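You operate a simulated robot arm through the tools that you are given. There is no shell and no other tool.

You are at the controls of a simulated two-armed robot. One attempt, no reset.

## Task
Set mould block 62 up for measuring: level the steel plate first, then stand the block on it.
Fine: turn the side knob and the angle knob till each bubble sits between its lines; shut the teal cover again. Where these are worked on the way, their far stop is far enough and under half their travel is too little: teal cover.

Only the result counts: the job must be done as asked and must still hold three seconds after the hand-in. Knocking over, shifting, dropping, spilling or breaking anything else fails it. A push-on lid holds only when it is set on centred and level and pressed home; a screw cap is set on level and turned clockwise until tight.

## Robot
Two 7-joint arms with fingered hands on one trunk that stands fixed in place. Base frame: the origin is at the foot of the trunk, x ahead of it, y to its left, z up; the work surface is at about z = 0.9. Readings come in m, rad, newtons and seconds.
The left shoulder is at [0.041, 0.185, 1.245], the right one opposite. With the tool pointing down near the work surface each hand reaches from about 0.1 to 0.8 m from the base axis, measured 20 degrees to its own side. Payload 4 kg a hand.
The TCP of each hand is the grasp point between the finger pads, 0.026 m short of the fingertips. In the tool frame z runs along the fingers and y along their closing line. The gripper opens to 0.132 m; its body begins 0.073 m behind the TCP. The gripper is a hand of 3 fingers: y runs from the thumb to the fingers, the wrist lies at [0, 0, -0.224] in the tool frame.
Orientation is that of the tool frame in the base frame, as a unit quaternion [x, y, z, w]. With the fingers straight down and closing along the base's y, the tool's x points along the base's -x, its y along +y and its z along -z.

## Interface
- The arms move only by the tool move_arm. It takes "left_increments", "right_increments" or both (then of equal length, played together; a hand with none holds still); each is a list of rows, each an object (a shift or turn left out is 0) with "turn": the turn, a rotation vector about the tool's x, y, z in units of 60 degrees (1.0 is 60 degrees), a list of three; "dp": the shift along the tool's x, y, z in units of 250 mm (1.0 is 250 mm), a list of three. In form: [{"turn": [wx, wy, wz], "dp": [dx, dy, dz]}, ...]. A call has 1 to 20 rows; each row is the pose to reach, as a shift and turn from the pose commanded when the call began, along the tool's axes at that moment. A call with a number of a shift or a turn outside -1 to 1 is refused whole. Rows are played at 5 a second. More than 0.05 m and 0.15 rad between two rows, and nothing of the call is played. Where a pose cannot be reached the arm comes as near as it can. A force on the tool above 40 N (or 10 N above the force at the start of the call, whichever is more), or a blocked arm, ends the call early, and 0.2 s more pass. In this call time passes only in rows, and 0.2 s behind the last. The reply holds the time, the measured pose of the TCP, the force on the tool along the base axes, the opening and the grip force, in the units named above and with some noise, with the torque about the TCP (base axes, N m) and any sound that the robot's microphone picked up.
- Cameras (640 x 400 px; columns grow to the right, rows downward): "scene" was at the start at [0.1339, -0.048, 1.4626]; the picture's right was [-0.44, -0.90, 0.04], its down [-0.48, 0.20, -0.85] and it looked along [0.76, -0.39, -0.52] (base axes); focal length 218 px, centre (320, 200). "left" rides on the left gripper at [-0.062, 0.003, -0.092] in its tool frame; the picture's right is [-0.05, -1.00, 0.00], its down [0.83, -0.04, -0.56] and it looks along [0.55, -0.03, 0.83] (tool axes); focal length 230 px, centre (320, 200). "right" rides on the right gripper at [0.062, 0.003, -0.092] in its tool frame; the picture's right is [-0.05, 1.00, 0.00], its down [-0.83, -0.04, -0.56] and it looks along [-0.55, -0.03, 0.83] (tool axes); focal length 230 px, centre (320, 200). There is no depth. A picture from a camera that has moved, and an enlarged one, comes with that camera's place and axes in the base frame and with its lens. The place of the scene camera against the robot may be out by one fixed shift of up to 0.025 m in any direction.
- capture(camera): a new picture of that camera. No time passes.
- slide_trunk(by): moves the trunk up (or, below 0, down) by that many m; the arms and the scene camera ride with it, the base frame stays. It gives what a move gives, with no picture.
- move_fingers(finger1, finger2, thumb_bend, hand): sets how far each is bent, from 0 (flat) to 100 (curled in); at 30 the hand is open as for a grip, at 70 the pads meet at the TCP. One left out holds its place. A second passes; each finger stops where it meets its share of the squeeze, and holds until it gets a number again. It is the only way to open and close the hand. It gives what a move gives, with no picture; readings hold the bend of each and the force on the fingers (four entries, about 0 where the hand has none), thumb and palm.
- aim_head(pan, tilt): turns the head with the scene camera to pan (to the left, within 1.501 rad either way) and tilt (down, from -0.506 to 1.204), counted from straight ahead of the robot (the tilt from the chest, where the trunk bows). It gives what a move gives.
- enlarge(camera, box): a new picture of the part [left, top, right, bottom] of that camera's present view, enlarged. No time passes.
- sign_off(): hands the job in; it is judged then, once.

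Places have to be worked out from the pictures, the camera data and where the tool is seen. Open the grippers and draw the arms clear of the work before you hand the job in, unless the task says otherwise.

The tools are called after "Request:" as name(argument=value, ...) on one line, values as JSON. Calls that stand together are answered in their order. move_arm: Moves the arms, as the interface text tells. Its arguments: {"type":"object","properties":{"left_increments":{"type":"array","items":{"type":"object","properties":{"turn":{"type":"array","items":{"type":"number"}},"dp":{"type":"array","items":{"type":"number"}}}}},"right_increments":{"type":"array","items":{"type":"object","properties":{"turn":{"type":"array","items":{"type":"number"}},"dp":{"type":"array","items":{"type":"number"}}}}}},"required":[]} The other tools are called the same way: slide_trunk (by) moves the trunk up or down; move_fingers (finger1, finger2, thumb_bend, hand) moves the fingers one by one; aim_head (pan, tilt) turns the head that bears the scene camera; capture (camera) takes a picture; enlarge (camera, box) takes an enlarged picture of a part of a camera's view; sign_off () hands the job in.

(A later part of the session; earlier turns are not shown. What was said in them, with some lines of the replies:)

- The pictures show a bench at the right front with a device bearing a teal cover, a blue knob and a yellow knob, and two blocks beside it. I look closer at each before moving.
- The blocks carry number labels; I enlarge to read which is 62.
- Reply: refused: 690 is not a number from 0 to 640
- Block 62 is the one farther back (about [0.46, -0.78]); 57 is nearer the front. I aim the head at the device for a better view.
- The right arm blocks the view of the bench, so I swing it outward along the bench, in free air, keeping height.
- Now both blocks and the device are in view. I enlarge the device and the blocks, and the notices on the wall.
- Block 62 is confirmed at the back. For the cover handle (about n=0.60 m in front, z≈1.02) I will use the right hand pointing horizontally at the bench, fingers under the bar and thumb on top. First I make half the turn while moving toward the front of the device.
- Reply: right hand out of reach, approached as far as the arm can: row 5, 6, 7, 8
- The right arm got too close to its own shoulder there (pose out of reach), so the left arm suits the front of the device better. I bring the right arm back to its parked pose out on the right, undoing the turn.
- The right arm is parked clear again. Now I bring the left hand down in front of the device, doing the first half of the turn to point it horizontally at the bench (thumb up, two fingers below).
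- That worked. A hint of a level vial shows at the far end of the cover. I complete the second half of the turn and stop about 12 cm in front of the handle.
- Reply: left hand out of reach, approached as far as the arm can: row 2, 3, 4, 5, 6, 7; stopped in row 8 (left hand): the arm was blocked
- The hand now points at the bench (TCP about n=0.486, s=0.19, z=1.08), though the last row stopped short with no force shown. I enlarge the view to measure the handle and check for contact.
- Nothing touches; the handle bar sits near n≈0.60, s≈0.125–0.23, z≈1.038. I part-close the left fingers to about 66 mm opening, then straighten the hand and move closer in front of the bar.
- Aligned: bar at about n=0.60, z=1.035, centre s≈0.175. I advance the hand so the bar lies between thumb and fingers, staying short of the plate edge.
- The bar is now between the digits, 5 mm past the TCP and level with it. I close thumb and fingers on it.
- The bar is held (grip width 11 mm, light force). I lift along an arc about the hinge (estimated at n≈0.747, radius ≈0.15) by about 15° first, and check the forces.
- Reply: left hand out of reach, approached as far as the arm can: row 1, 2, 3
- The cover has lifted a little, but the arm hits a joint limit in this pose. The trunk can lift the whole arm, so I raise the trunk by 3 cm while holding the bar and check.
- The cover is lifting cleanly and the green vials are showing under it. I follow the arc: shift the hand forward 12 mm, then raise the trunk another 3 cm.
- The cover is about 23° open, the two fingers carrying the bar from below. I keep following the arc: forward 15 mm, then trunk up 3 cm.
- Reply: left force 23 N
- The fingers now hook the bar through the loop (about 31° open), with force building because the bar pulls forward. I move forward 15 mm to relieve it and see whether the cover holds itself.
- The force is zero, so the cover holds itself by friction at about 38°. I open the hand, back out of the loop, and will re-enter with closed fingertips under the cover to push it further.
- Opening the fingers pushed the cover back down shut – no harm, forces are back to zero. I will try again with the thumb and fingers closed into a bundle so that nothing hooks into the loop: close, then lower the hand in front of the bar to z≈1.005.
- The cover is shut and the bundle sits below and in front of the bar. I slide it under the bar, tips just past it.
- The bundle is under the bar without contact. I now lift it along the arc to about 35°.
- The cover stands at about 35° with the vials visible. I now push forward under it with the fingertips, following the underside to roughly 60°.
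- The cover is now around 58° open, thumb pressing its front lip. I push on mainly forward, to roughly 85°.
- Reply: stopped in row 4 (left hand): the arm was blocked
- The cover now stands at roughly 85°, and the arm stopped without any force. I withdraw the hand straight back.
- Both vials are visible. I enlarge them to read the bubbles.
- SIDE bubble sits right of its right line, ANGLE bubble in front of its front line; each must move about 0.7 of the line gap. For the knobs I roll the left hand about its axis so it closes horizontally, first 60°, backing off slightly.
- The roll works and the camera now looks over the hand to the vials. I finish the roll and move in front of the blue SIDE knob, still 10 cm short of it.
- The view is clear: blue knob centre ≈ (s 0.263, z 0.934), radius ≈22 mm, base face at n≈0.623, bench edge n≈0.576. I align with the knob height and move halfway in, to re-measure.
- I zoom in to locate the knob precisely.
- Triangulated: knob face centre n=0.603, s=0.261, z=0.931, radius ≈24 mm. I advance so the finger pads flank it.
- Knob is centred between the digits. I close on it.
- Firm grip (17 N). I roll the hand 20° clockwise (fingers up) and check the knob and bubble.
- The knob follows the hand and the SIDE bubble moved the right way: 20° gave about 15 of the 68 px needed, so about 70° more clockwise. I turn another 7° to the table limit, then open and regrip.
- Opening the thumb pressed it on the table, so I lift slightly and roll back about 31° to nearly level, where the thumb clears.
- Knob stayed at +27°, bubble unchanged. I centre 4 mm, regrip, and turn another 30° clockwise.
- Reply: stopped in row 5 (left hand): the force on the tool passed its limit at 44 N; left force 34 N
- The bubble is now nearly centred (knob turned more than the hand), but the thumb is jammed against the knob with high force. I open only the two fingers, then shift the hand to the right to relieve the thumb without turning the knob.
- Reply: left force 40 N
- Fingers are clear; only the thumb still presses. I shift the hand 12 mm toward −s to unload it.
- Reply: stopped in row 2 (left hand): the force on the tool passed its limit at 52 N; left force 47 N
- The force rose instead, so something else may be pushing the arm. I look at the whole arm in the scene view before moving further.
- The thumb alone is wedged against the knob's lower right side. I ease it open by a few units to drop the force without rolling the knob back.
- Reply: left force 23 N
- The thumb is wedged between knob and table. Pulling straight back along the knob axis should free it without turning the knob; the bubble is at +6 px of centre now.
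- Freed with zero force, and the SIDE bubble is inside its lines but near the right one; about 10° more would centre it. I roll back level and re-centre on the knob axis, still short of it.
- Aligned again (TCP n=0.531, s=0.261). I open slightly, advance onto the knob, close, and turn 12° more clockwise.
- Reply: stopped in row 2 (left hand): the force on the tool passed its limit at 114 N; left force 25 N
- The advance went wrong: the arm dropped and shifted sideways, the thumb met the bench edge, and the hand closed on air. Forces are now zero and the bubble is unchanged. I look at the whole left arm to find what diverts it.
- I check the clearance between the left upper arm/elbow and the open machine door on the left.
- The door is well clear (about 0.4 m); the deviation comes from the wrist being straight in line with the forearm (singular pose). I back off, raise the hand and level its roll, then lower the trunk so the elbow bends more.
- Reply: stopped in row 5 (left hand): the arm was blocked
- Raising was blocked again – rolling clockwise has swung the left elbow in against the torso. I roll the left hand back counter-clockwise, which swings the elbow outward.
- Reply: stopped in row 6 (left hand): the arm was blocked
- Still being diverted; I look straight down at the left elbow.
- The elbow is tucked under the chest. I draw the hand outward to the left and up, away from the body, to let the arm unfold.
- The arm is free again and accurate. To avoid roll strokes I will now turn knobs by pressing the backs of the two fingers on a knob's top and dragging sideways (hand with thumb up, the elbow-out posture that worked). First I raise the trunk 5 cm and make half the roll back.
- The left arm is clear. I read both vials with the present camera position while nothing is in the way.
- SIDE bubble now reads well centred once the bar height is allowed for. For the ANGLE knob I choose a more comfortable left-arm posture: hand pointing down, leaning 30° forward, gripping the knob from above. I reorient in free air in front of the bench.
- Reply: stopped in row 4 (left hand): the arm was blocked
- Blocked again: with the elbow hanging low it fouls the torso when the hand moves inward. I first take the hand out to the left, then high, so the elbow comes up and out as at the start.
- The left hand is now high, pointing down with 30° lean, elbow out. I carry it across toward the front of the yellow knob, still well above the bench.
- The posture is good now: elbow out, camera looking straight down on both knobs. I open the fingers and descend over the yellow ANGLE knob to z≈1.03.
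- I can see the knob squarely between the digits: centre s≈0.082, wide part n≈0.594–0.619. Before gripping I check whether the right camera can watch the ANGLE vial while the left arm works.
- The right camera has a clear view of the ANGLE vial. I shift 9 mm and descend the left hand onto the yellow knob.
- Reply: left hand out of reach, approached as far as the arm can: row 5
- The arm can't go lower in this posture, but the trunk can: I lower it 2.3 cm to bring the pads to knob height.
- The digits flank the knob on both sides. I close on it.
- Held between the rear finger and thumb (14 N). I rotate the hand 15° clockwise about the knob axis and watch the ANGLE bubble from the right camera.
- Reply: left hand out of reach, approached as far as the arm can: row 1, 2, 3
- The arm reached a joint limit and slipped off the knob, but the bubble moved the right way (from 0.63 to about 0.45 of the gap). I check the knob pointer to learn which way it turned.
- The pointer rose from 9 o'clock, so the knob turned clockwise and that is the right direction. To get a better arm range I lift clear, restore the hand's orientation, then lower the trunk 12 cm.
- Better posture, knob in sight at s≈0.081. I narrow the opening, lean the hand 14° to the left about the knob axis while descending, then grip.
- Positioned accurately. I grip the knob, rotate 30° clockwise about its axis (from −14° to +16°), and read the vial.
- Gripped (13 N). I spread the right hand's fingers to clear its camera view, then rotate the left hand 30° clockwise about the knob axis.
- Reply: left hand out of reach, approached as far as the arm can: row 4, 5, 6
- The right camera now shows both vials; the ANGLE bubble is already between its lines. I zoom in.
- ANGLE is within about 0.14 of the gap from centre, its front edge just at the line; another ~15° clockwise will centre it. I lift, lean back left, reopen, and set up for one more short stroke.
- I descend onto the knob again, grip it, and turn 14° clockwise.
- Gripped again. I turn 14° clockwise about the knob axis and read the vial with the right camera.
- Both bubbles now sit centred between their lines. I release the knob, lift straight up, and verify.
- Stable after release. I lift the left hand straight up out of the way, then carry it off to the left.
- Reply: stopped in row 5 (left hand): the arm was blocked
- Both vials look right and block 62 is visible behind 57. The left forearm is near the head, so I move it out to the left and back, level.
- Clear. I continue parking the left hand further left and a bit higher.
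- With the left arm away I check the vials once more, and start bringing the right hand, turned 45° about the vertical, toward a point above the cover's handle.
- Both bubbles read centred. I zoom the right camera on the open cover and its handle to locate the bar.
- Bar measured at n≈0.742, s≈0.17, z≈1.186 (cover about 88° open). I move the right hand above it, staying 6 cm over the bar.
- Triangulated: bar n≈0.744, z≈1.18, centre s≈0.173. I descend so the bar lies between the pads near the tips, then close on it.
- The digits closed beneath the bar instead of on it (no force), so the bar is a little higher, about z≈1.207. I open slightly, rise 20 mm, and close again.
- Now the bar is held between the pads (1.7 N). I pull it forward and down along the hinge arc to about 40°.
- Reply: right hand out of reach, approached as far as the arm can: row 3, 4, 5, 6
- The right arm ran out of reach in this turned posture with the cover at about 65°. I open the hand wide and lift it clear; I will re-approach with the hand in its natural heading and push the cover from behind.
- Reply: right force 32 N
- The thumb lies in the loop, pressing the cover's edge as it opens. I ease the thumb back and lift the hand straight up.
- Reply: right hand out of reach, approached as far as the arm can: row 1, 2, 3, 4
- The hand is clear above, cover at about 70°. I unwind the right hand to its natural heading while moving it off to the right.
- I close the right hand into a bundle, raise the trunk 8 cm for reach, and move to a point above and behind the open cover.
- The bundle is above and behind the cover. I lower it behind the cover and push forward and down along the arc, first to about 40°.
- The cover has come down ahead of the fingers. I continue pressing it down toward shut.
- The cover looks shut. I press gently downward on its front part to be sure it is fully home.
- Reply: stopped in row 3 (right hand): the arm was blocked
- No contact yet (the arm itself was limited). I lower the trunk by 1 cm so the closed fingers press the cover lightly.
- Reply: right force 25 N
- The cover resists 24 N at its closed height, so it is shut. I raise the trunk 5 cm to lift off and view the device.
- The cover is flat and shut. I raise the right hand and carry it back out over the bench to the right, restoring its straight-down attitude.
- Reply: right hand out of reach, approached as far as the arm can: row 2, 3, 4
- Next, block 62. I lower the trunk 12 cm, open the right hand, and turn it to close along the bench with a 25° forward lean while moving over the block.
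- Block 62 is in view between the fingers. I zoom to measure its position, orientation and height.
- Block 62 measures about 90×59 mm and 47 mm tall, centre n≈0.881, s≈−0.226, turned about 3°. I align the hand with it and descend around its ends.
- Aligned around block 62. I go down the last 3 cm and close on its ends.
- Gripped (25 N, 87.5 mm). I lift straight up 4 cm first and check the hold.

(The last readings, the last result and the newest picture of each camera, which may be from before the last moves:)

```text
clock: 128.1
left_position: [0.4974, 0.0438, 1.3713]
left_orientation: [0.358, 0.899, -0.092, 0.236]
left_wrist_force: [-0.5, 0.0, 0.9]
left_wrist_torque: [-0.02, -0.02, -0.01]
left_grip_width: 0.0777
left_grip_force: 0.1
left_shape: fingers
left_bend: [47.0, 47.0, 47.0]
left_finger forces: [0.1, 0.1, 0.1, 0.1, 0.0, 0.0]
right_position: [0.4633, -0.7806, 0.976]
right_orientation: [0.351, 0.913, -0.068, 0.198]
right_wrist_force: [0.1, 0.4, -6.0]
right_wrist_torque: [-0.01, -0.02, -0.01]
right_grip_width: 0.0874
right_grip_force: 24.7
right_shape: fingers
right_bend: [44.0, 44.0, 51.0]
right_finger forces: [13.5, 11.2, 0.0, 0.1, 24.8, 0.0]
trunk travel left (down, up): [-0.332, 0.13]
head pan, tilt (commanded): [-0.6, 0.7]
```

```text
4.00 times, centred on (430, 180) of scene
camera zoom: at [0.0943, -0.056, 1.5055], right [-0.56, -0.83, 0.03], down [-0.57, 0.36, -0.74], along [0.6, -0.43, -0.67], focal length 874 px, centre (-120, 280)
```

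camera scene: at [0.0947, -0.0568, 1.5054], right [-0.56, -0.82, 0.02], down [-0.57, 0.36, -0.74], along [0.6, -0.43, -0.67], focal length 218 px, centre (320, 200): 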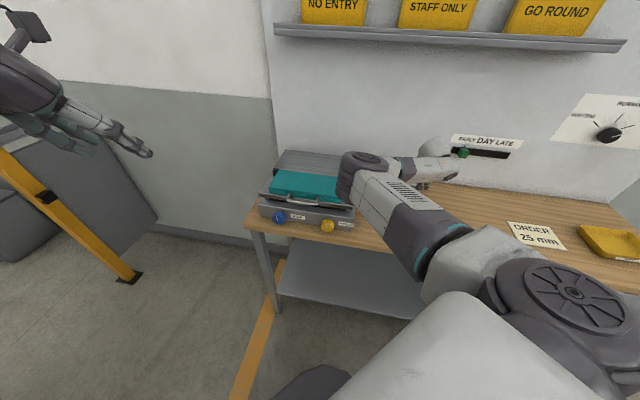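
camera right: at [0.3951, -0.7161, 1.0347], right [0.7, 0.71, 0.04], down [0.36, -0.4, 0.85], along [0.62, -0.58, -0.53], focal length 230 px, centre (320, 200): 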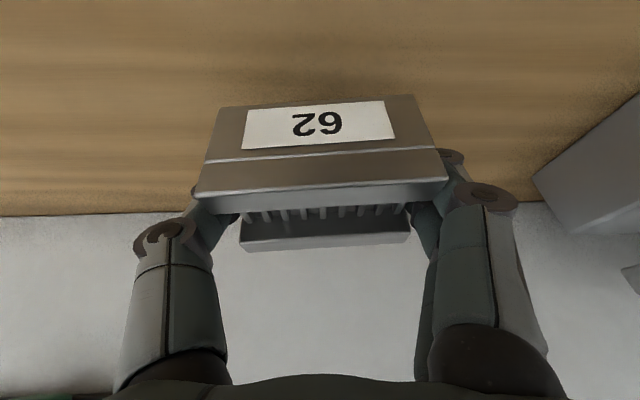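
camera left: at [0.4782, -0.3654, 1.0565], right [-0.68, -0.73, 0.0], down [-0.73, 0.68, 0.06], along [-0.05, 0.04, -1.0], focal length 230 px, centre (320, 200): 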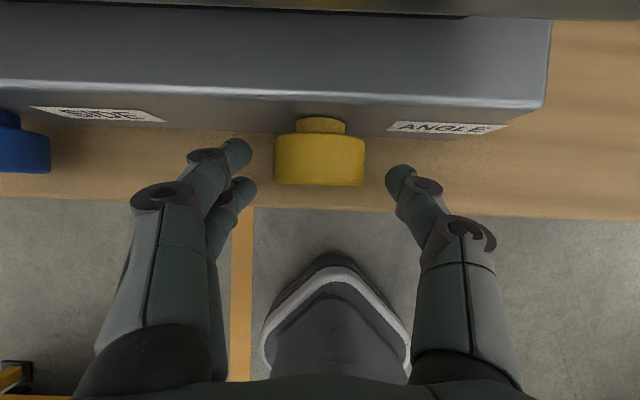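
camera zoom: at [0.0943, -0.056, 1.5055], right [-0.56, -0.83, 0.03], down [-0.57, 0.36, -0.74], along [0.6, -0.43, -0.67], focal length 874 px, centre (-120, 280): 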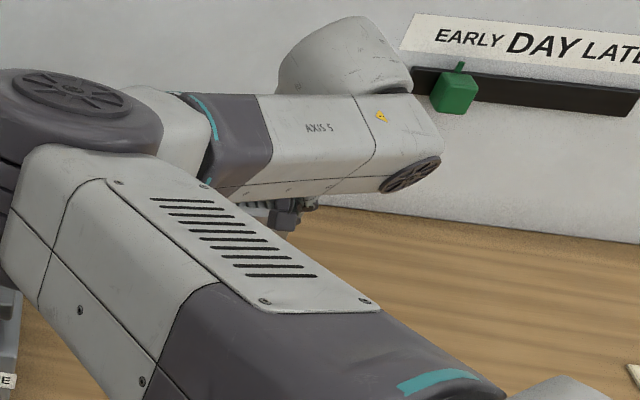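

Held firmly, about 0.6 kg. I lift another 15 cm, clear of the plate height.

Request:
move_arm(right_increments=[{"dp": [-0.0615, 0.0025, -0.137]}, {"dp": [-0.123, 0.005, -0.274]}, {"dp": [-0.1845, 0.0075, -0.411]}, {"dp": [-0.246, 0.01, -0.548]}])

Request:
capture(camera="scene")

Request:
capture(camera="right")

```text
clock: 129.1
left_position: [0.4976, 0.0445, 1.3714]
left_orientation: [0.358, 0.899, -0.093, 0.235]
left_wrist_force: [-0.3, -0.2, -0.3]
left_wrist_torque: [0.02, -0.02, 0.01]
left_grip_width: 0.0776
left_grip_force: 0.1
left_shape: fingers
left_bend: [47.0, 47.0, 47.0]
left_finger forces: [0.1, 0.0, 0.1, 0.1, 0.0, 0.0]
right_position: [0.4627, -0.7834, 1.1274]
right_orientation: [0.351, 0.912, -0.067, 0.199]
right_wrist_force: [-0.4, 1.1, -5.3]
right_wrist_torque: [-0.01, 0.03, 0.0]
right_grip_width: 0.0874
right_grip_force: 24.8
right_shape: fingers
right_bend: [44.0, 44.0, 51.0]
right_finger forces: [13.4, 11.2, 0.1, 0.0, 24.6, 0.0]
trunk travel left (down, up): [-0.332, 0.13]
head pan, tilt (commanded): [-0.6, 0.7]
```

```text
taken
camera scene: at [0.0941, -0.0559, 1.5055], right [-0.56, -0.82, 0.03], down [-0.57, 0.36, -0.74], along [0.6, -0.43, -0.67], focal length 218 px, centre (320, 200)
```

scene: 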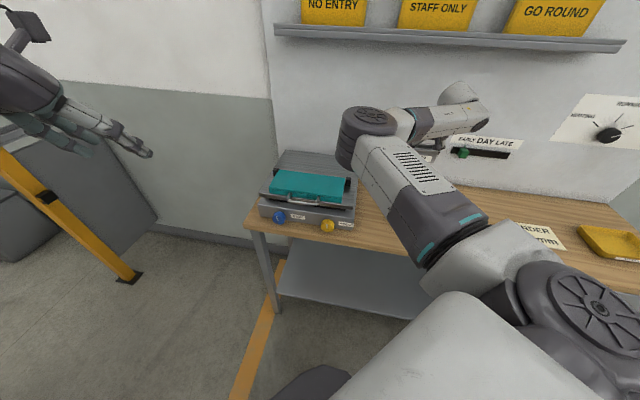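

```text
taken
camera right: at [0.3942, -0.718, 1.1854], right [0.7, 0.71, 0.04], down [0.36, -0.4, 0.85], along [0.62, -0.58, -0.53], focal length 230 px, centre (320, 200)
```

right: 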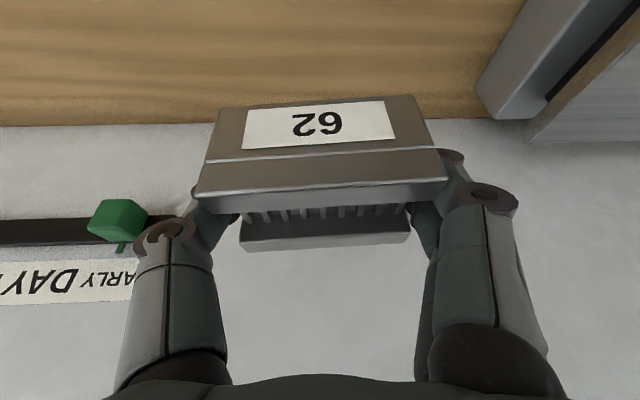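

I carry the block level toward the plate, first half of the way.

Request:
move_arm(right_increments=[{"dp": [0.003, 0.141, 0.002]}, {"dp": [0.005, 0.282, 0.003]}, {"dp": [0.008, 0.423, 0.005]}, {"dp": [0.01, 0.564, 0.006]}, {"dp": [0.013, 0.705, 0.008]}])

Request:
capture(camera="scene")

Request:
capture(camera="right")

```text
clock: 130.3
left_position: [0.4988, 0.0446, 1.3705]
left_orientation: [0.357, 0.899, -0.09, 0.235]
left_wrist_force: [0.0, 0.6, 0.4]
left_wrist_torque: [-0.01, 0.04, 0.02]
left_grip_width: 0.0778
left_grip_force: 0.0
left_shape: fingers
left_bend: [47.0, 47.0, 47.0]
left_finger forces: [0.0, 0.0, 0.0, 0.1, 0.0, 0.0]
right_position: [0.5811, -0.646, 1.1261]
right_orientation: [0.35, 0.913, -0.067, 0.199]
right_wrist_force: [0.9, 0.7, -6.0]
right_wrist_torque: [-0.01, 0.03, 0.0]
right_grip_width: 0.0875
right_grip_force: 22.6
right_shape: fingers
right_bend: [44.0, 44.0, 51.0]
right_finger forces: [12.5, 10.5, 0.0, 0.1, 23.2, 0.0]
trunk travel left (down, up): [-0.332, 0.13]
head pan, tilt (commanded): [-0.6, 0.7]
```

```text
taken
camera scene: at [0.0959, -0.0551, 1.5054], right [-0.56, -0.82, 0.03], down [-0.57, 0.36, -0.74], along [0.6, -0.43, -0.67], focal length 218 px, centre (320, 200)
```

scene: 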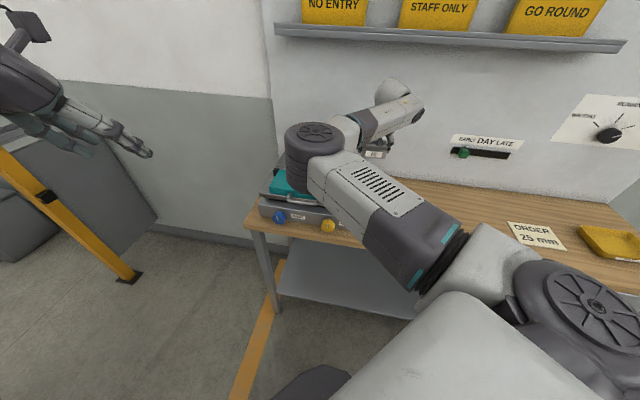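

```text
taken
camera right: at [0.5127, -0.5822, 1.1856], right [0.7, 0.71, 0.04], down [0.36, -0.4, 0.85], along [0.62, -0.58, -0.53], focal length 230 px, centre (320, 200)
```

right: 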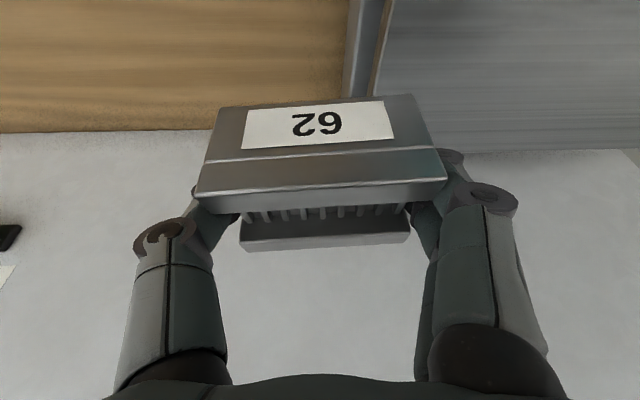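

Steady. I move the second half, bringing the block over the rear of the plate.

Request:
move_arm(right_increments=[{"dp": [0.002, 0.136, 0.002]}, {"dp": [0.005, 0.273, 0.003]}, {"dp": [0.007, 0.409, 0.005]}, {"dp": [0.01, 0.546, 0.006]}, {"dp": [0.012, 0.682, 0.008]}])

Request:
capture(camera="scene")

Request:
capture(camera="right")

```text
clock: 131.5
left_position: [0.4985, 0.0451, 1.3704]
left_orientation: [0.357, 0.899, -0.091, 0.235]
left_wrist_force: [0.3, 0.4, 0.4]
left_wrist_torque: [0.01, -0.01, 0.02]
left_grip_width: 0.0778
left_grip_force: 0.0
left_shape: fingers
left_bend: [47.0, 47.0, 47.0]
left_finger forces: [0.0, 0.1, 0.0, 0.0, 0.0, 0.1]
right_position: [0.6939, -0.5187, 1.1257]
right_orientation: [0.351, 0.913, -0.069, 0.198]
right_wrist_force: [0.8, -0.1, -6.3]
right_wrist_torque: [0.0, -0.01, 0.04]
right_grip_width: 0.0873
right_grip_force: 23.5
right_shape: fingers
right_bend: [44.0, 44.0, 51.0]
right_finger forces: [12.4, 10.7, 0.1, 0.0, 23.1, 0.0]
trunk travel left (down, up): [-0.332, 0.13]
head pan, tilt (commanded): [-0.6, 0.7]
```

```text
taken
camera scene: at [0.0961, -0.0552, 1.5053], right [-0.56, -0.82, 0.03], down [-0.57, 0.36, -0.74], along [0.6, -0.43, -0.67], focal length 218 px, centre (320, 200)
```

scene: 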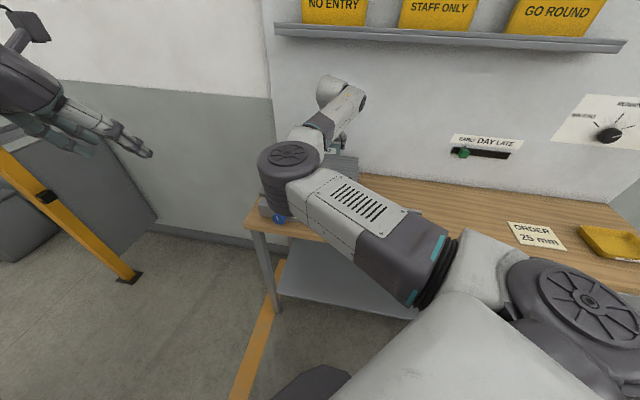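

```text
taken
camera right: at [0.6253, -0.4543, 1.1844], right [0.7, 0.71, 0.04], down [0.36, -0.4, 0.85], along [0.62, -0.58, -0.53], focal length 230 px, centre (320, 200)
```

right: 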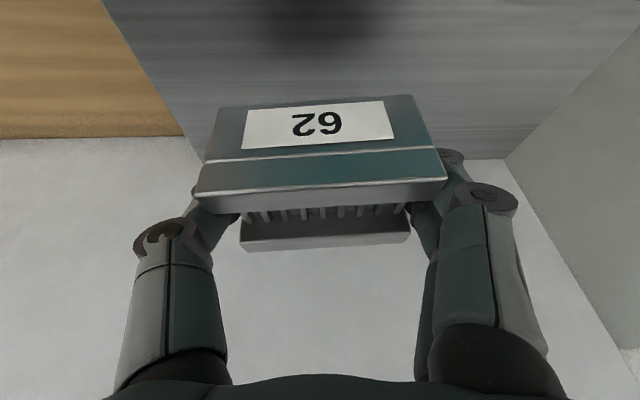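

The block is over the plate's rear area. I zoom to check the plate edges around the landing spot.

Request:
enlarge(camera="right", box=[80, 0, 560, 260])

Request:
enlarge(camera="scene", box=[270, 90, 390, 210])

```text
1.33 times, centred on (320, 130) of right
camera zoom: at [0.6253, -0.4543, 1.1844], right [0.7, 0.71, 0.04], down [0.36, -0.4, 0.85], along [0.62, -0.58, -0.53], focal length 307 px, centre (320, 293)
```

zoom: 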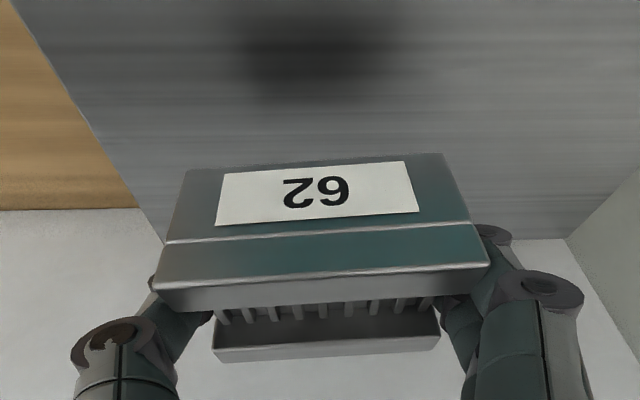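

```text
3.33 times, centred on (330, 150) of scene
camera zoom: at [0.0961, -0.0552, 1.5053], right [-0.56, -0.82, 0.03], down [-0.57, 0.36, -0.74], along [0.6, -0.43, -0.67], focal length 728 px, centre (287, 367)
```

zoom: 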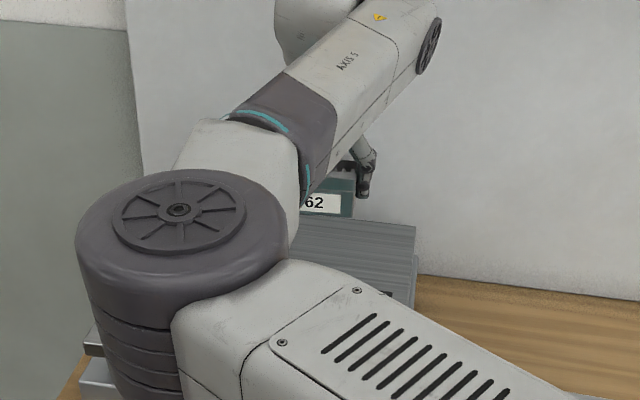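

The landing spot (n≈0.83–0.89, s≈0.08–0.17) is well inside the plate. I lower 5.5 cm first.

Request:
move_arm(right_increments=[{"dp": [0.03, -0.001, 0.067]}, {"dp": [0.06, -0.003, 0.134]}, {"dp": [0.09, -0.004, 0.201]}])

Request:
capture(camera="right")

Request:
capture(camera="scene")

```text
clock: 132.3
left_position: [0.4977, 0.0441, 1.3699]
left_orientation: [0.358, 0.899, -0.091, 0.235]
left_wrist_force: [-0.3, 0.7, 0.6]
left_wrist_torque: [0.0, 0.03, -0.03]
left_grip_width: 0.0774
left_grip_force: 0.0
left_shape: fingers
left_bend: [47.0, 47.0, 47.0]
left_finger forces: [0.0, 0.1, 0.0, 0.1, 0.0, 0.0]
right_position: [0.6936, -0.5202, 1.0709]
right_orientation: [0.35, 0.913, -0.067, 0.199]
right_wrist_force: [0.8, -0.2, -6.7]
right_wrist_torque: [-0.01, -0.01, 0.02]
right_grip_width: 0.0873
right_grip_force: 23.4
right_shape: fingers
right_bend: [44.0, 44.0, 51.0]
right_finger forces: [12.6, 10.6, 0.0, 0.0, 23.2, 0.0]
trunk travel left (down, up): [-0.332, 0.13]
head pan, tilt (commanded): [-0.6, 0.7]
```

```text
taken
camera right: at [0.6253, -0.456, 1.129], right [0.7, 0.71, 0.04], down [0.36, -0.4, 0.85], along [0.62, -0.58, -0.53], focal length 230 px, centre (320, 200)
```

right: 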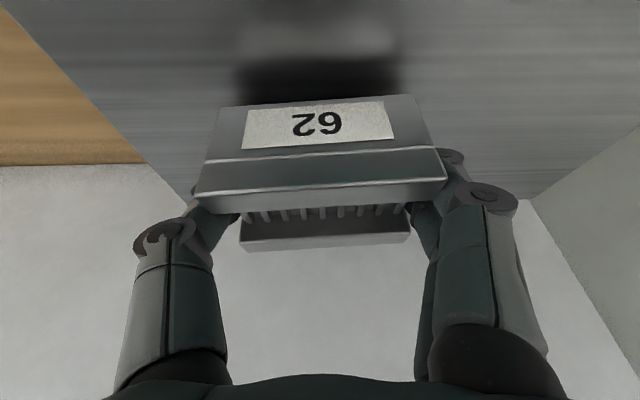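

```text
taken
camera scene: at [0.0953, -0.0569, 1.5053], right [-0.56, -0.82, 0.03], down [-0.57, 0.36, -0.74], along [0.6, -0.43, -0.67], focal length 218 px, centre (320, 200)
```

scene: 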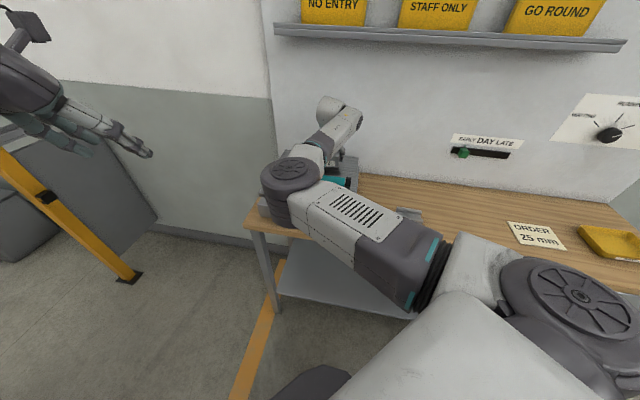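

The block's bottom is about 1–1.5 cm above the plate. I creep down 10 mm and check the force.

Request:
move_arm(right_increments=[{"dp": [0.0055, 0, 0.0122]}, {"dp": [0.011, 0, 0.0243]}, {"dp": [0.0164, 0, 0.0365]}])

Request:
capture(camera="right")

```text
clock: 133.1
left_position: [0.4989, 0.0452, 1.3698]
left_orientation: [0.359, 0.899, -0.093, 0.235]
left_wrist_force: [-0.3, 0.8, 0.0]
left_wrist_torque: [0.0, 0.01, 0.02]
left_grip_width: 0.0778
left_grip_force: 0.0
left_shape: fingers
left_bend: [47.0, 47.0, 47.0]
left_finger forces: [0.1, 0.1, 0.0, 0.0, 0.0, 0.0]
right_position: [0.694, -0.52, 1.0603]
right_orientation: [0.352, 0.912, -0.068, 0.198]
right_wrist_force: [-0.2, 0.1, -6.0]
right_wrist_torque: [-0.02, -0.02, 0.02]
right_grip_width: 0.0872
right_grip_force: 23.9
right_shape: fingers
right_bend: [44.0, 44.0, 51.0]
right_finger forces: [12.5, 10.7, 0.1, 0.0, 23.3, 0.0]
trunk travel left (down, up): [-0.332, 0.13]
head pan, tilt (commanded): [-0.6, 0.7]
```

```text
taken
camera right: at [0.6257, -0.4558, 1.1191], right [0.7, 0.71, 0.04], down [0.36, -0.4, 0.85], along [0.62, -0.58, -0.53], focal length 230 px, centre (320, 200)
```

right: 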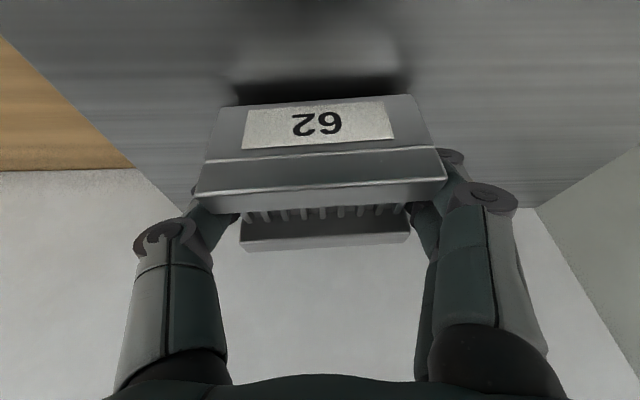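

No contact yet. Another 5 mm down.

Request:
move_arm(right_increments=[{"dp": [0.0041, 0, 0.0091]}, {"dp": [0.0082, 0, 0.0183]}])

Request:
enlarge(camera="right", box=[190, 50, 460, 220])

```text
clock: 133.7
left_position: [0.4986, 0.0433, 1.3694]
left_orientation: [0.358, 0.899, -0.092, 0.235]
left_wrist_force: [0.3, 0.2, 0.2]
left_wrist_torque: [-0.03, 0.0, 0.02]
left_grip_width: 0.0775
left_grip_force: 0.1
left_shape: fingers
left_bend: [47.0, 47.0, 47.0]
left_finger forces: [0.1, 0.0, 0.0, 0.0, 0.0, 0.0]
right_position: [0.6932, -0.5205, 1.0544]
right_orientation: [0.351, 0.913, -0.068, 0.199]
right_wrist_force: [-0.4, 0.8, -6.5]
right_wrist_torque: [-0.01, -0.01, -0.03]
right_grip_width: 0.0875
right_grip_force: 23.4
right_shape: fingers
right_bend: [44.0, 44.0, 51.0]
right_finger forces: [12.5, 10.6, 0.1, 0.0, 23.2, 0.0]
trunk travel left (down, up): [-0.332, 0.13]
head pan, tilt (commanded): [-0.6, 0.7]
```

```text
2.35 times, centred on (325, 135) of right
camera zoom: at [0.6256, -0.4557, 1.1139], right [0.7, 0.71, 0.04], down [0.36, -0.4, 0.85], along [0.62, -0.58, -0.53], focal length 541 px, centre (308, 353)
```

zoom: 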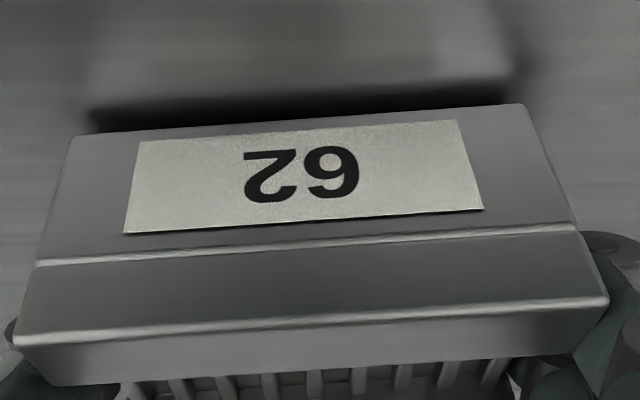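

A thin dark gap remains. Another 4 mm.

Request:
move_arm(right_increments=[{"dp": [0.0033, 0, 0.0073]}, {"dp": [0.0066, 0, 0.0146]}])

Request:
enlarge(camera="right", box=[190, 50, 460, 220])

```text
clock: 134.3
left_position: [0.4981, 0.0454, 1.3698]
left_orientation: [0.358, 0.899, -0.092, 0.235]
left_wrist_force: [0.1, 0.0, -0.5]
left_wrist_torque: [-0.03, -0.02, 0.0]
left_grip_width: 0.0774
left_grip_force: 0.0
left_shape: fingers
left_bend: [47.0, 47.0, 47.0]
left_finger forces: [0.0, 0.0, 0.0, 0.1, 0.1, 0.1]
right_position: [0.6943, -0.5212, 1.0524]
right_orientation: [0.351, 0.913, -0.067, 0.199]
right_wrist_force: [0.3, -0.4, -5.9]
right_wrist_torque: [0.09, -0.03, -0.01]
right_grip_width: 0.0877
right_grip_force: 23.4
right_shape: fingers
right_bend: [44.0, 44.0, 51.0]
right_finger forces: [12.6, 10.7, 0.0, 0.1, 23.2, 0.1]
trunk travel left (down, up): [-0.332, 0.13]
head pan, tilt (commanded): [-0.6, 0.7]
```

```text
2.35 times, centred on (325, 135) of right
camera zoom: at [0.6257, -0.4557, 1.1103], right [0.7, 0.71, 0.04], down [0.36, -0.4, 0.85], along [0.62, -0.58, -0.53], focal length 541 px, centre (308, 353)
```

zoom: 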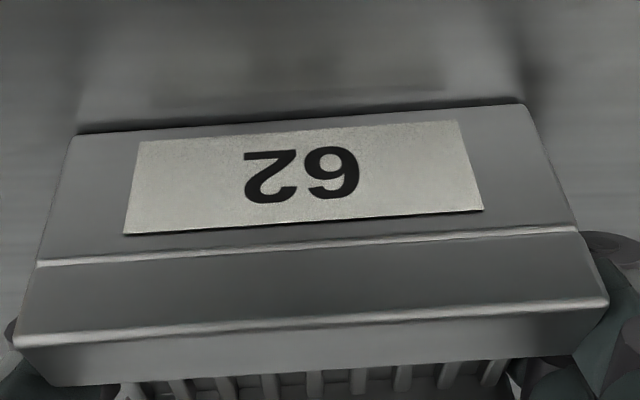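

Almost touching. Down 2 mm more.

Request:
move_arm(right_increments=[{"dp": [0.0033, 0, 0.0073]}])

Request:
enlarge(camera="right", box=[190, 50, 460, 220])

```text
clock: 134.7
left_position: [0.4988, 0.0446, 1.3703]
left_orientation: [0.358, 0.899, -0.092, 0.235]
left_wrist_force: [0.3, -0.5, 0.0]
left_wrist_torque: [0.02, 0.0, -0.01]
left_grip_width: 0.0777
left_grip_force: 0.1
left_shape: fingers
left_bend: [47.0, 47.0, 47.0]
left_finger forces: [0.0, 0.0, 0.0, 0.1, 0.0, 0.0]
right_position: [0.6941, -0.521, 1.0517]
right_orientation: [0.351, 0.912, -0.067, 0.2]
right_wrist_force: [0.2, 0.2, -0.2]
right_wrist_torque: [0.23, -0.15, 0.0]
right_grip_width: 0.0873
right_grip_force: 22.5
right_shape: fingers
right_bend: [44.0, 44.0, 51.0]
right_finger forces: [12.0, 10.3, 0.0, 0.0, 22.0, 0.0]
trunk travel left (down, up): [-0.332, 0.13]
head pan, tilt (commanded): [-0.6, 0.7]
```

```text
2.35 times, centred on (325, 135) of right
camera zoom: at [0.6255, -0.4557, 1.1096], right [0.7, 0.71, 0.04], down [0.35, -0.4, 0.85], along [0.62, -0.58, -0.53], focal length 541 px, centre (308, 353)
```

zoom: 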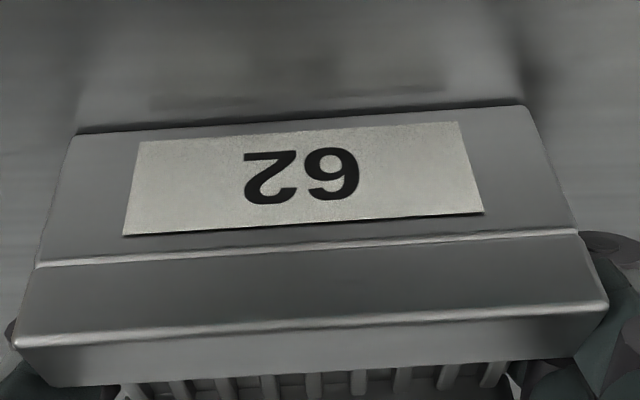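

The block's weight is now on the plate. I release gently, opening each digit a little.

Request:
move_fingers(hand="right", finger1=38, finger2=38, thumb_bend=45)

Request:
capture(camera="right")

```text
clock: 135.7
left_position: [0.4976, 0.0443, 1.3716]
left_orientation: [0.358, 0.899, -0.092, 0.236]
left_wrist_force: [0.4, 0.4, 0.2]
left_wrist_torque: [0.02, -0.01, 0.01]
left_grip_width: 0.0777
left_grip_force: 0.0
left_shape: fingers
left_bend: [47.0, 47.0, 47.0]
left_finger forces: [0.0, 0.1, 0.0, 0.1, 0.0, 0.1]
right_position: [0.6923, -0.5201, 1.05]
right_orientation: [0.351, 0.912, -0.068, 0.199]
right_wrist_force: [-2.1, -1.5, 1.1]
right_wrist_torque: [-0.05, 0.02, 0.05]
right_grip_width: 0.0973
right_grip_force: 0.4
right_shape: fingers
right_bend: [38.0, 38.0, 45.0]
right_finger forces: [0.1, 0.0, 0.0, 0.1, 1.4, 0.0]
trunk travel left (down, up): [-0.332, 0.13]
head pan, tilt (commanded): [-0.6, 0.7]
```

```text
taken
camera right: at [0.6249, -0.4558, 1.1088], right [0.7, 0.71, 0.04], down [0.36, -0.4, 0.85], along [0.62, -0.58, -0.53], focal length 230 px, centre (320, 200)
```

right: 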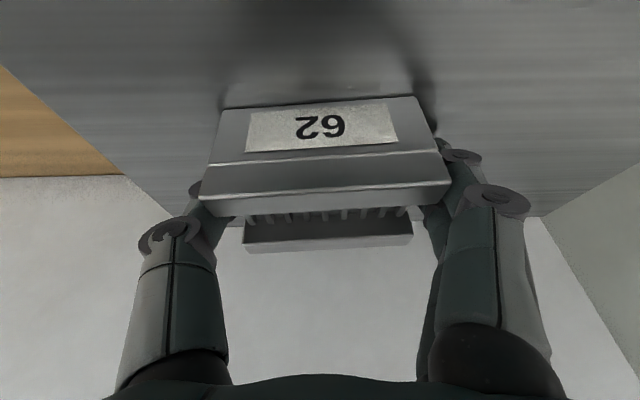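

The block stands on its own; the thumb still touches lightly. I open fully, then lift straight up.

Request:
move_fingers(hand="right", finger1=30, finger2=30, thumb_bend=30)

Request:
move_arm(right_increments=[{"dp": [-0.033, 0.0015, -0.073]}, {"dp": [-0.082, 0.0035, -0.183]}, {"dp": [-0.147, 0.006, -0.329]}, {"dp": [-0.213, 0.009, -0.475]}])

Request:
capture(camera="right")

Request:
capture(camera="scene")

```text
clock: 136.7
left_position: [0.4965, 0.0448, 1.3695]
left_orientation: [0.358, 0.899, -0.093, 0.235]
left_wrist_force: [0.4, -0.1, -0.2]
left_wrist_torque: [0.01, 0.0, 0.04]
left_grip_width: 0.0774
left_grip_force: 0.1
left_shape: fingers
left_bend: [47.0, 47.0, 47.0]
left_finger forces: [0.0, 0.1, 0.1, 0.0, 0.0, 0.0]
right_position: [0.6926, -0.5207, 1.0498]
right_orientation: [0.352, 0.912, -0.068, 0.199]
right_wrist_force: [0.4, -0.2, -0.1]
right_wrist_torque: [0.0, 0.03, 0.01]
right_grip_width: 0.1338
right_grip_force: 0.1
right_shape: fingers
right_bend: [30.0, 30.0, 30.0]
right_finger forces: [0.0, 0.1, 0.0, 0.1, 0.1, 0.0]
trunk travel left (down, up): [-0.332, 0.13]
head pan, tilt (commanded): [-0.6, 0.7]
```

```text
clock: 137.7
left_position: [0.4974, 0.0445, 1.3704]
left_orientation: [0.358, 0.899, -0.092, 0.235]
left_wrist_force: [-1.2, -0.3, 0.5]
left_wrist_torque: [0.0, -0.02, 0.01]
left_grip_width: 0.0777
left_grip_force: 0.2
left_shape: fingers
left_bend: [47.0, 47.0, 47.0]
left_finger forces: [0.0, 0.0, 0.0, 0.0, 0.1, 0.0]
right_position: [0.6936, -0.5184, 1.18]
right_orientation: [0.351, 0.913, -0.068, 0.198]
right_wrist_force: [0.2, -0.2, 0.8]
right_wrist_torque: [-0.03, 0.01, 0.01]
right_grip_width: 0.1341
right_grip_force: 0.0
right_shape: fingers
right_bend: [30.0, 30.0, 30.0]
right_finger forces: [0.1, 0.0, 0.0, 0.1, 0.0, 0.1]
trunk travel left (down, up): [-0.332, 0.13]
head pan, tilt (commanded): [-0.6, 0.7]
```

```text
taken
camera right: at [0.6248, -0.4534, 1.2386], right [0.7, 0.71, 0.04], down [0.36, -0.4, 0.85], along [0.62, -0.58, -0.53], focal length 230 px, centre (320, 200)
```

right: 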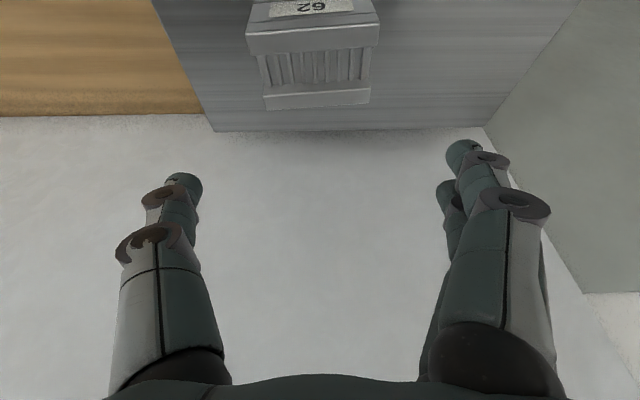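

```text
taken
camera scene: at [0.0937, -0.0553, 1.5056], right [-0.56, -0.82, 0.03], down [-0.56, 0.36, -0.74], along [0.6, -0.43, -0.67], focal length 218 px, centre (320, 200)
```

scene: 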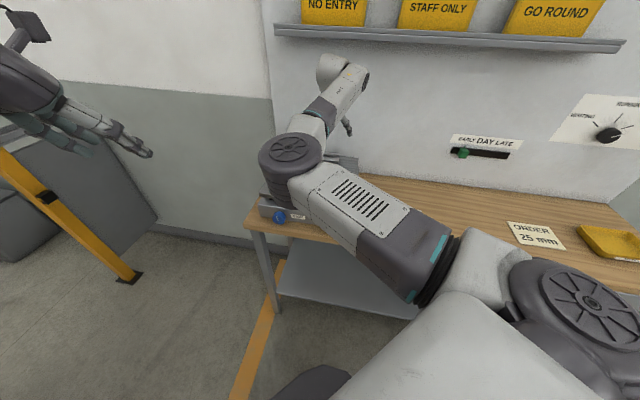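

Block 62 stands on the plate. I withdraw the right arm to the right and up, away from the device.

Request:
move_arm(right_increments=[{"dp": [0.01, -0.131, -0.06]}, {"dp": [0.02, -0.263, -0.11]}, {"dp": [0.03, -0.394, -0.15]}, {"dp": [0.04, -0.525, -0.19]}, {"dp": [0.05, -0.657, -0.23]}, {"dp": [0.06, -0.788, -0.262]}])

Request:
move_arm(right_increments=[{"dp": [0.06, -0.13, -0.06]}, {"dp": [0.12, -0.26, -0.12]}, {"dp": [0.18, -0.39, -0.18]}, {"dp": [0.24, -0.52, -0.24]}, {"dp": [0.3, -0.65, -0.3]}, {"dp": [0.36, -0.78, -0.36]}])

Request:
capture(camera="scene")

Request:
capture(camera="right")

```text
clock: 139.1
left_position: [0.4966, 0.0442, 1.3706]
left_orientation: [0.358, 0.899, -0.092, 0.235]
left_wrist_force: [-0.3, -0.1, -0.3]
left_wrist_torque: [-0.01, 0.02, 0.01]
left_grip_width: 0.0778
left_grip_force: 0.1
left_shape: fingers
left_bend: [47.0, 47.0, 47.0]
left_finger forces: [0.0, 0.0, 0.0, 0.0, 0.0, 0.0]
right_position: [0.5319, -0.6394, 1.2303]
right_orientation: [0.35, 0.913, -0.067, 0.198]
right_wrist_force: [-0.1, 0.1, 0.1]
right_wrist_torque: [-0.01, -0.01, 0.01]
right_grip_width: 0.1341
right_grip_force: 0.0
right_shape: fingers
right_bend: [30.0, 30.0, 30.0]
right_finger forces: [0.0, 0.0, 0.1, 0.1, 0.0, 0.1]
trunk travel left (down, up): [-0.332, 0.13]
head pan, tilt (commanded): [-0.6, 0.7]
```

```text
clock: 140.5
left_position: [0.4954, 0.0433, 1.3709]
left_orientation: [0.358, 0.899, -0.092, 0.236]
left_wrist_force: [-0.3, 0.4, 0.2]
left_wrist_torque: [-0.01, -0.03, -0.01]
left_grip_width: 0.0776
left_grip_force: 0.0
left_shape: fingers
left_bend: [47.0, 47.0, 47.0]
left_finger forces: [0.1, 0.1, 0.1, 0.1, 0.0, 0.0]
right_position: [0.3104, -0.7041, 1.2732]
right_orientation: [0.351, 0.913, -0.067, 0.199]
right_wrist_force: [-0.2, -0.4, 0.1]
right_wrist_torque: [-0.01, -0.01, -0.01]
right_grip_width: 0.1341
right_grip_force: 0.2
right_shape: fingers
right_bend: [30.0, 30.0, 30.0]
right_finger forces: [0.0, 0.0, 0.1, 0.0, 0.1, 0.0]
trunk travel left (down, up): [-0.332, 0.13]
head pan, tilt (commanded): [-0.6, 0.7]
```

```text
taken
camera scene: at [0.0931, -0.0564, 1.5056], right [-0.56, -0.83, 0.02], down [-0.56, 0.36, -0.74], along [0.6, -0.43, -0.67], focal length 218 px, centre (320, 200)
```

scene: 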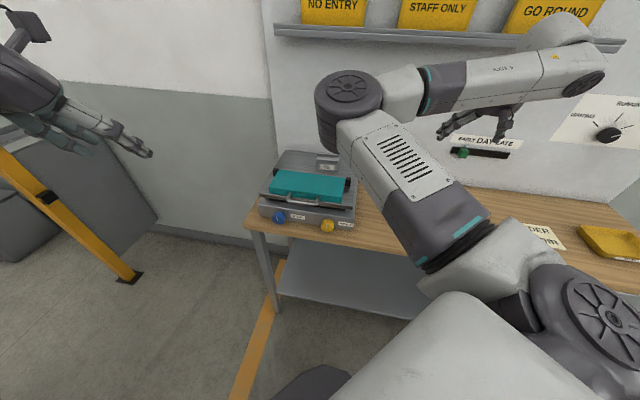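

```text
taken
camera right: at [0.2417, -0.641, 1.3312], right [0.7, 0.71, 0.04], down [0.36, -0.4, 0.85], along [0.62, -0.58, -0.53], focal length 230 px, centre (320, 200)
```

right: 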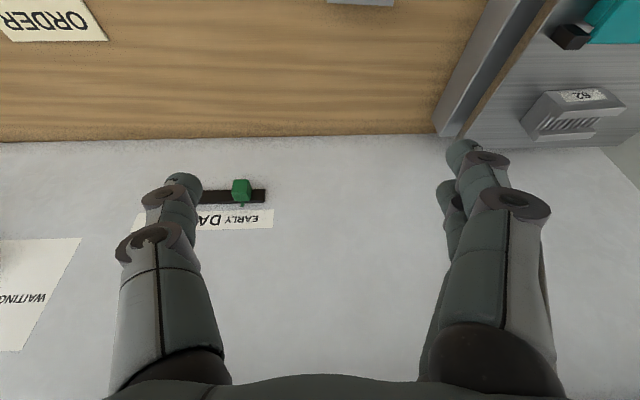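

I inspect the final state closely: cover, knobs, block 62, and block 57.

Request:
enlarge(camera="scene", box=[240, 130, 380, 250])

Request:
enlarge(camera="scene", box=[300, 140, 350, 180])

Request:
move_fingers(hand="left", finger1=30, finger2=30, thumb_bend=30)

```text
3.33 times, centred on (310, 190) of scene
camera zoom: at [0.0931, -0.0564, 1.5056], right [-0.56, -0.83, 0.02], down [-0.56, 0.36, -0.74], along [0.6, -0.43, -0.67], focal length 728 px, centre (353, 233)
```

zoom: 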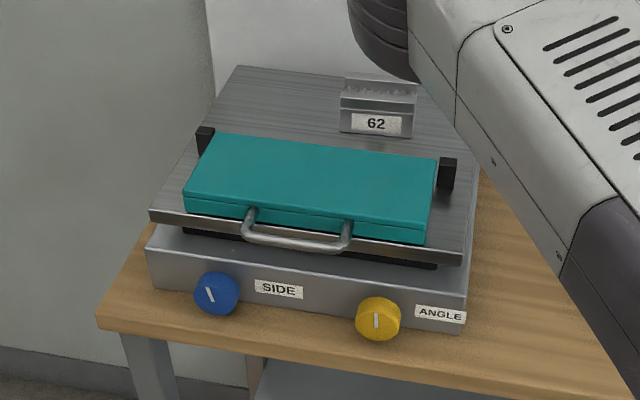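

```text
10.00 times, centred on (325, 160) of scene
camera zoom: at [0.0931, -0.0564, 1.5056], right [-0.56, -0.83, 0.02], down [-0.56, 0.36, -0.74], along [0.6, -0.43, -0.67], focal length 2186 px, centre (270, 600)
```

zoom: 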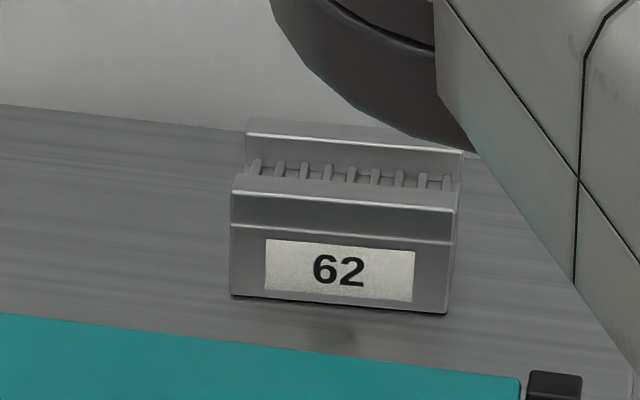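

```text
clock: 141.5
left_position: [0.4973, 0.0444, 1.3697]
left_orientation: [0.358, 0.899, -0.092, 0.235]
left_wrist_force: [0.8, -0.2, -0.5]
left_wrist_torque: [0.01, 0.01, 0.01]
left_grip_width: 0.134
left_grip_force: 0.0
left_shape: fingers
left_bend: [30.0, 30.0, 30.0]
left_finger forces: [0.1, 0.0, 0.1, 0.0, 0.1, 0.1]
right_position: [0.3125, -0.7053, 1.2726]
right_orientation: [0.351, 0.913, -0.067, 0.199]
right_wrist_force: [-0.7, -0.3, 0.4]
right_wrist_torque: [-0.02, -0.02, -0.01]
right_grip_width: 0.1341
right_grip_force: 0.0
right_shape: fingers
right_bend: [30.0, 30.0, 30.0]
right_finger forces: [0.0, 0.0, 0.0, 0.0, 0.1, 0.0]
trunk travel left (down, up): [-0.332, 0.13]
head pan, tilt (commanded): [-0.6, 0.7]
```

Everything looks right: bubbles were set, the cover is shut, 62 stands on the plate, 57 untouched. I draw the right arm further back and up, clear of the work.

Request:
move_arm(right_increments=[{"dp": [0.026, -0.045, -0.127]}, {"dp": [0.053, -0.09, -0.254]}, {"dp": [0.079, -0.135, -0.381]}, {"dp": [0.106, -0.18, -0.508]}, {"dp": [0.132, -0.225, -0.635]}])

Request:
capture(camera="scene")

Request:
enlarge(camera="scene", box=[240, 130, 440, 250])

```text
clock: 142.7
left_position: [0.4957, 0.0445, 1.3706]
left_orientation: [0.357, 0.899, -0.092, 0.237]
left_wrist_force: [0.4, 0.4, -0.4]
left_wrist_torque: [0.0, -0.01, -0.02]
left_grip_width: 0.134
left_grip_force: 0.0
left_shape: fingers
left_bend: [30.0, 30.0, 30.0]
left_finger forces: [0.0, 0.0, 0.0, 0.0, 0.0, 0.1]
right_position: [0.1992, -0.6875, 1.4026]
right_orientation: [0.352, 0.912, -0.067, 0.199]
right_wrist_force: [0.6, 0.6, 0.3]
right_wrist_torque: [0.03, -0.05, 0.01]
right_grip_width: 0.1343
right_grip_force: 0.0
right_shape: fingers
right_bend: [30.0, 30.0, 30.0]
right_finger forces: [0.1, 0.0, 0.0, 0.0, 0.1, 0.1]
trunk travel left (down, up): [-0.332, 0.13]
head pan, tilt (commanded): [-0.6, 0.7]
```

```text
taken
camera scene: at [0.0929, -0.0555, 1.5056], right [-0.56, -0.83, 0.02], down [-0.56, 0.36, -0.74], along [0.6, -0.43, -0.67], focal length 218 px, centre (320, 200)
```

scene: 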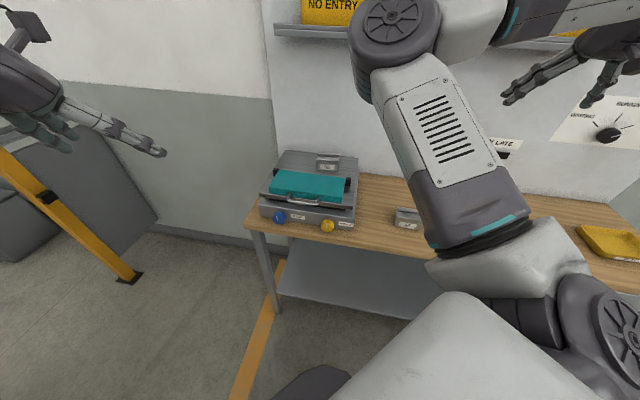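

```text
3.20 times, centred on (340, 190) of scene
camera zoom: at [0.0929, -0.0555, 1.5056], right [-0.56, -0.83, 0.02], down [-0.56, 0.36, -0.74], along [0.6, -0.43, -0.67], focal length 699 px, centre (256, 232)
```

zoom: 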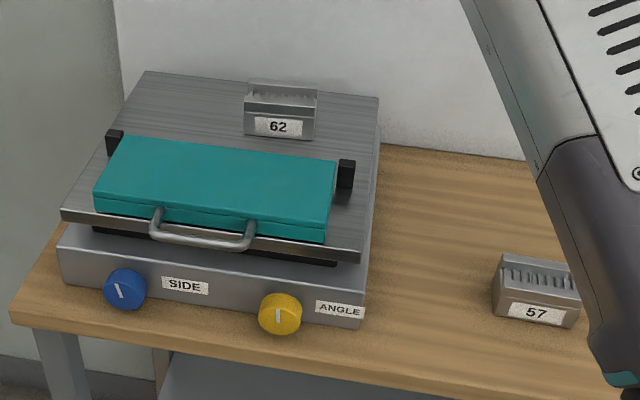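

The final view shows 62 standing upright on the plate and the cover shut. The knob pointers are as I left them when both bubbles were centred, 57 is in place, and both hands are open and clear. I hand the job in.

Request:
sign_off()

```text
The job is handed in.
```

Block 62 is standing upright on the levelled steel plate, the teal cover is shut, and I've handed the job in.

- **Levelling:** I turned both knobs clockwise until each bubble sat centred between its lines. The knob pointers still looked the same in the last view. The bubbles themselves are hidden under the shut cover, so I did not re-read them after closing it or after placing the block.
- **Cover:** I opened it to about 85–88° for the levelling. After closing it I pressed down on it, and it resisted 24 N at its closed height.
- **Block:** 62 is on the rear part of the plate behind the cover, well inside the edges. Block 57 was not touched.
- **Rough moments:**
  - My left thumb jammed against the blue knob at about 50 N, and once struck the bench edge at 114 N.
  - The cover also fell shut on my first try at opening it.
  - I saw no sign afterwards that the device or anything else had shifted.

Both hands are open and the arms are clear of the work.
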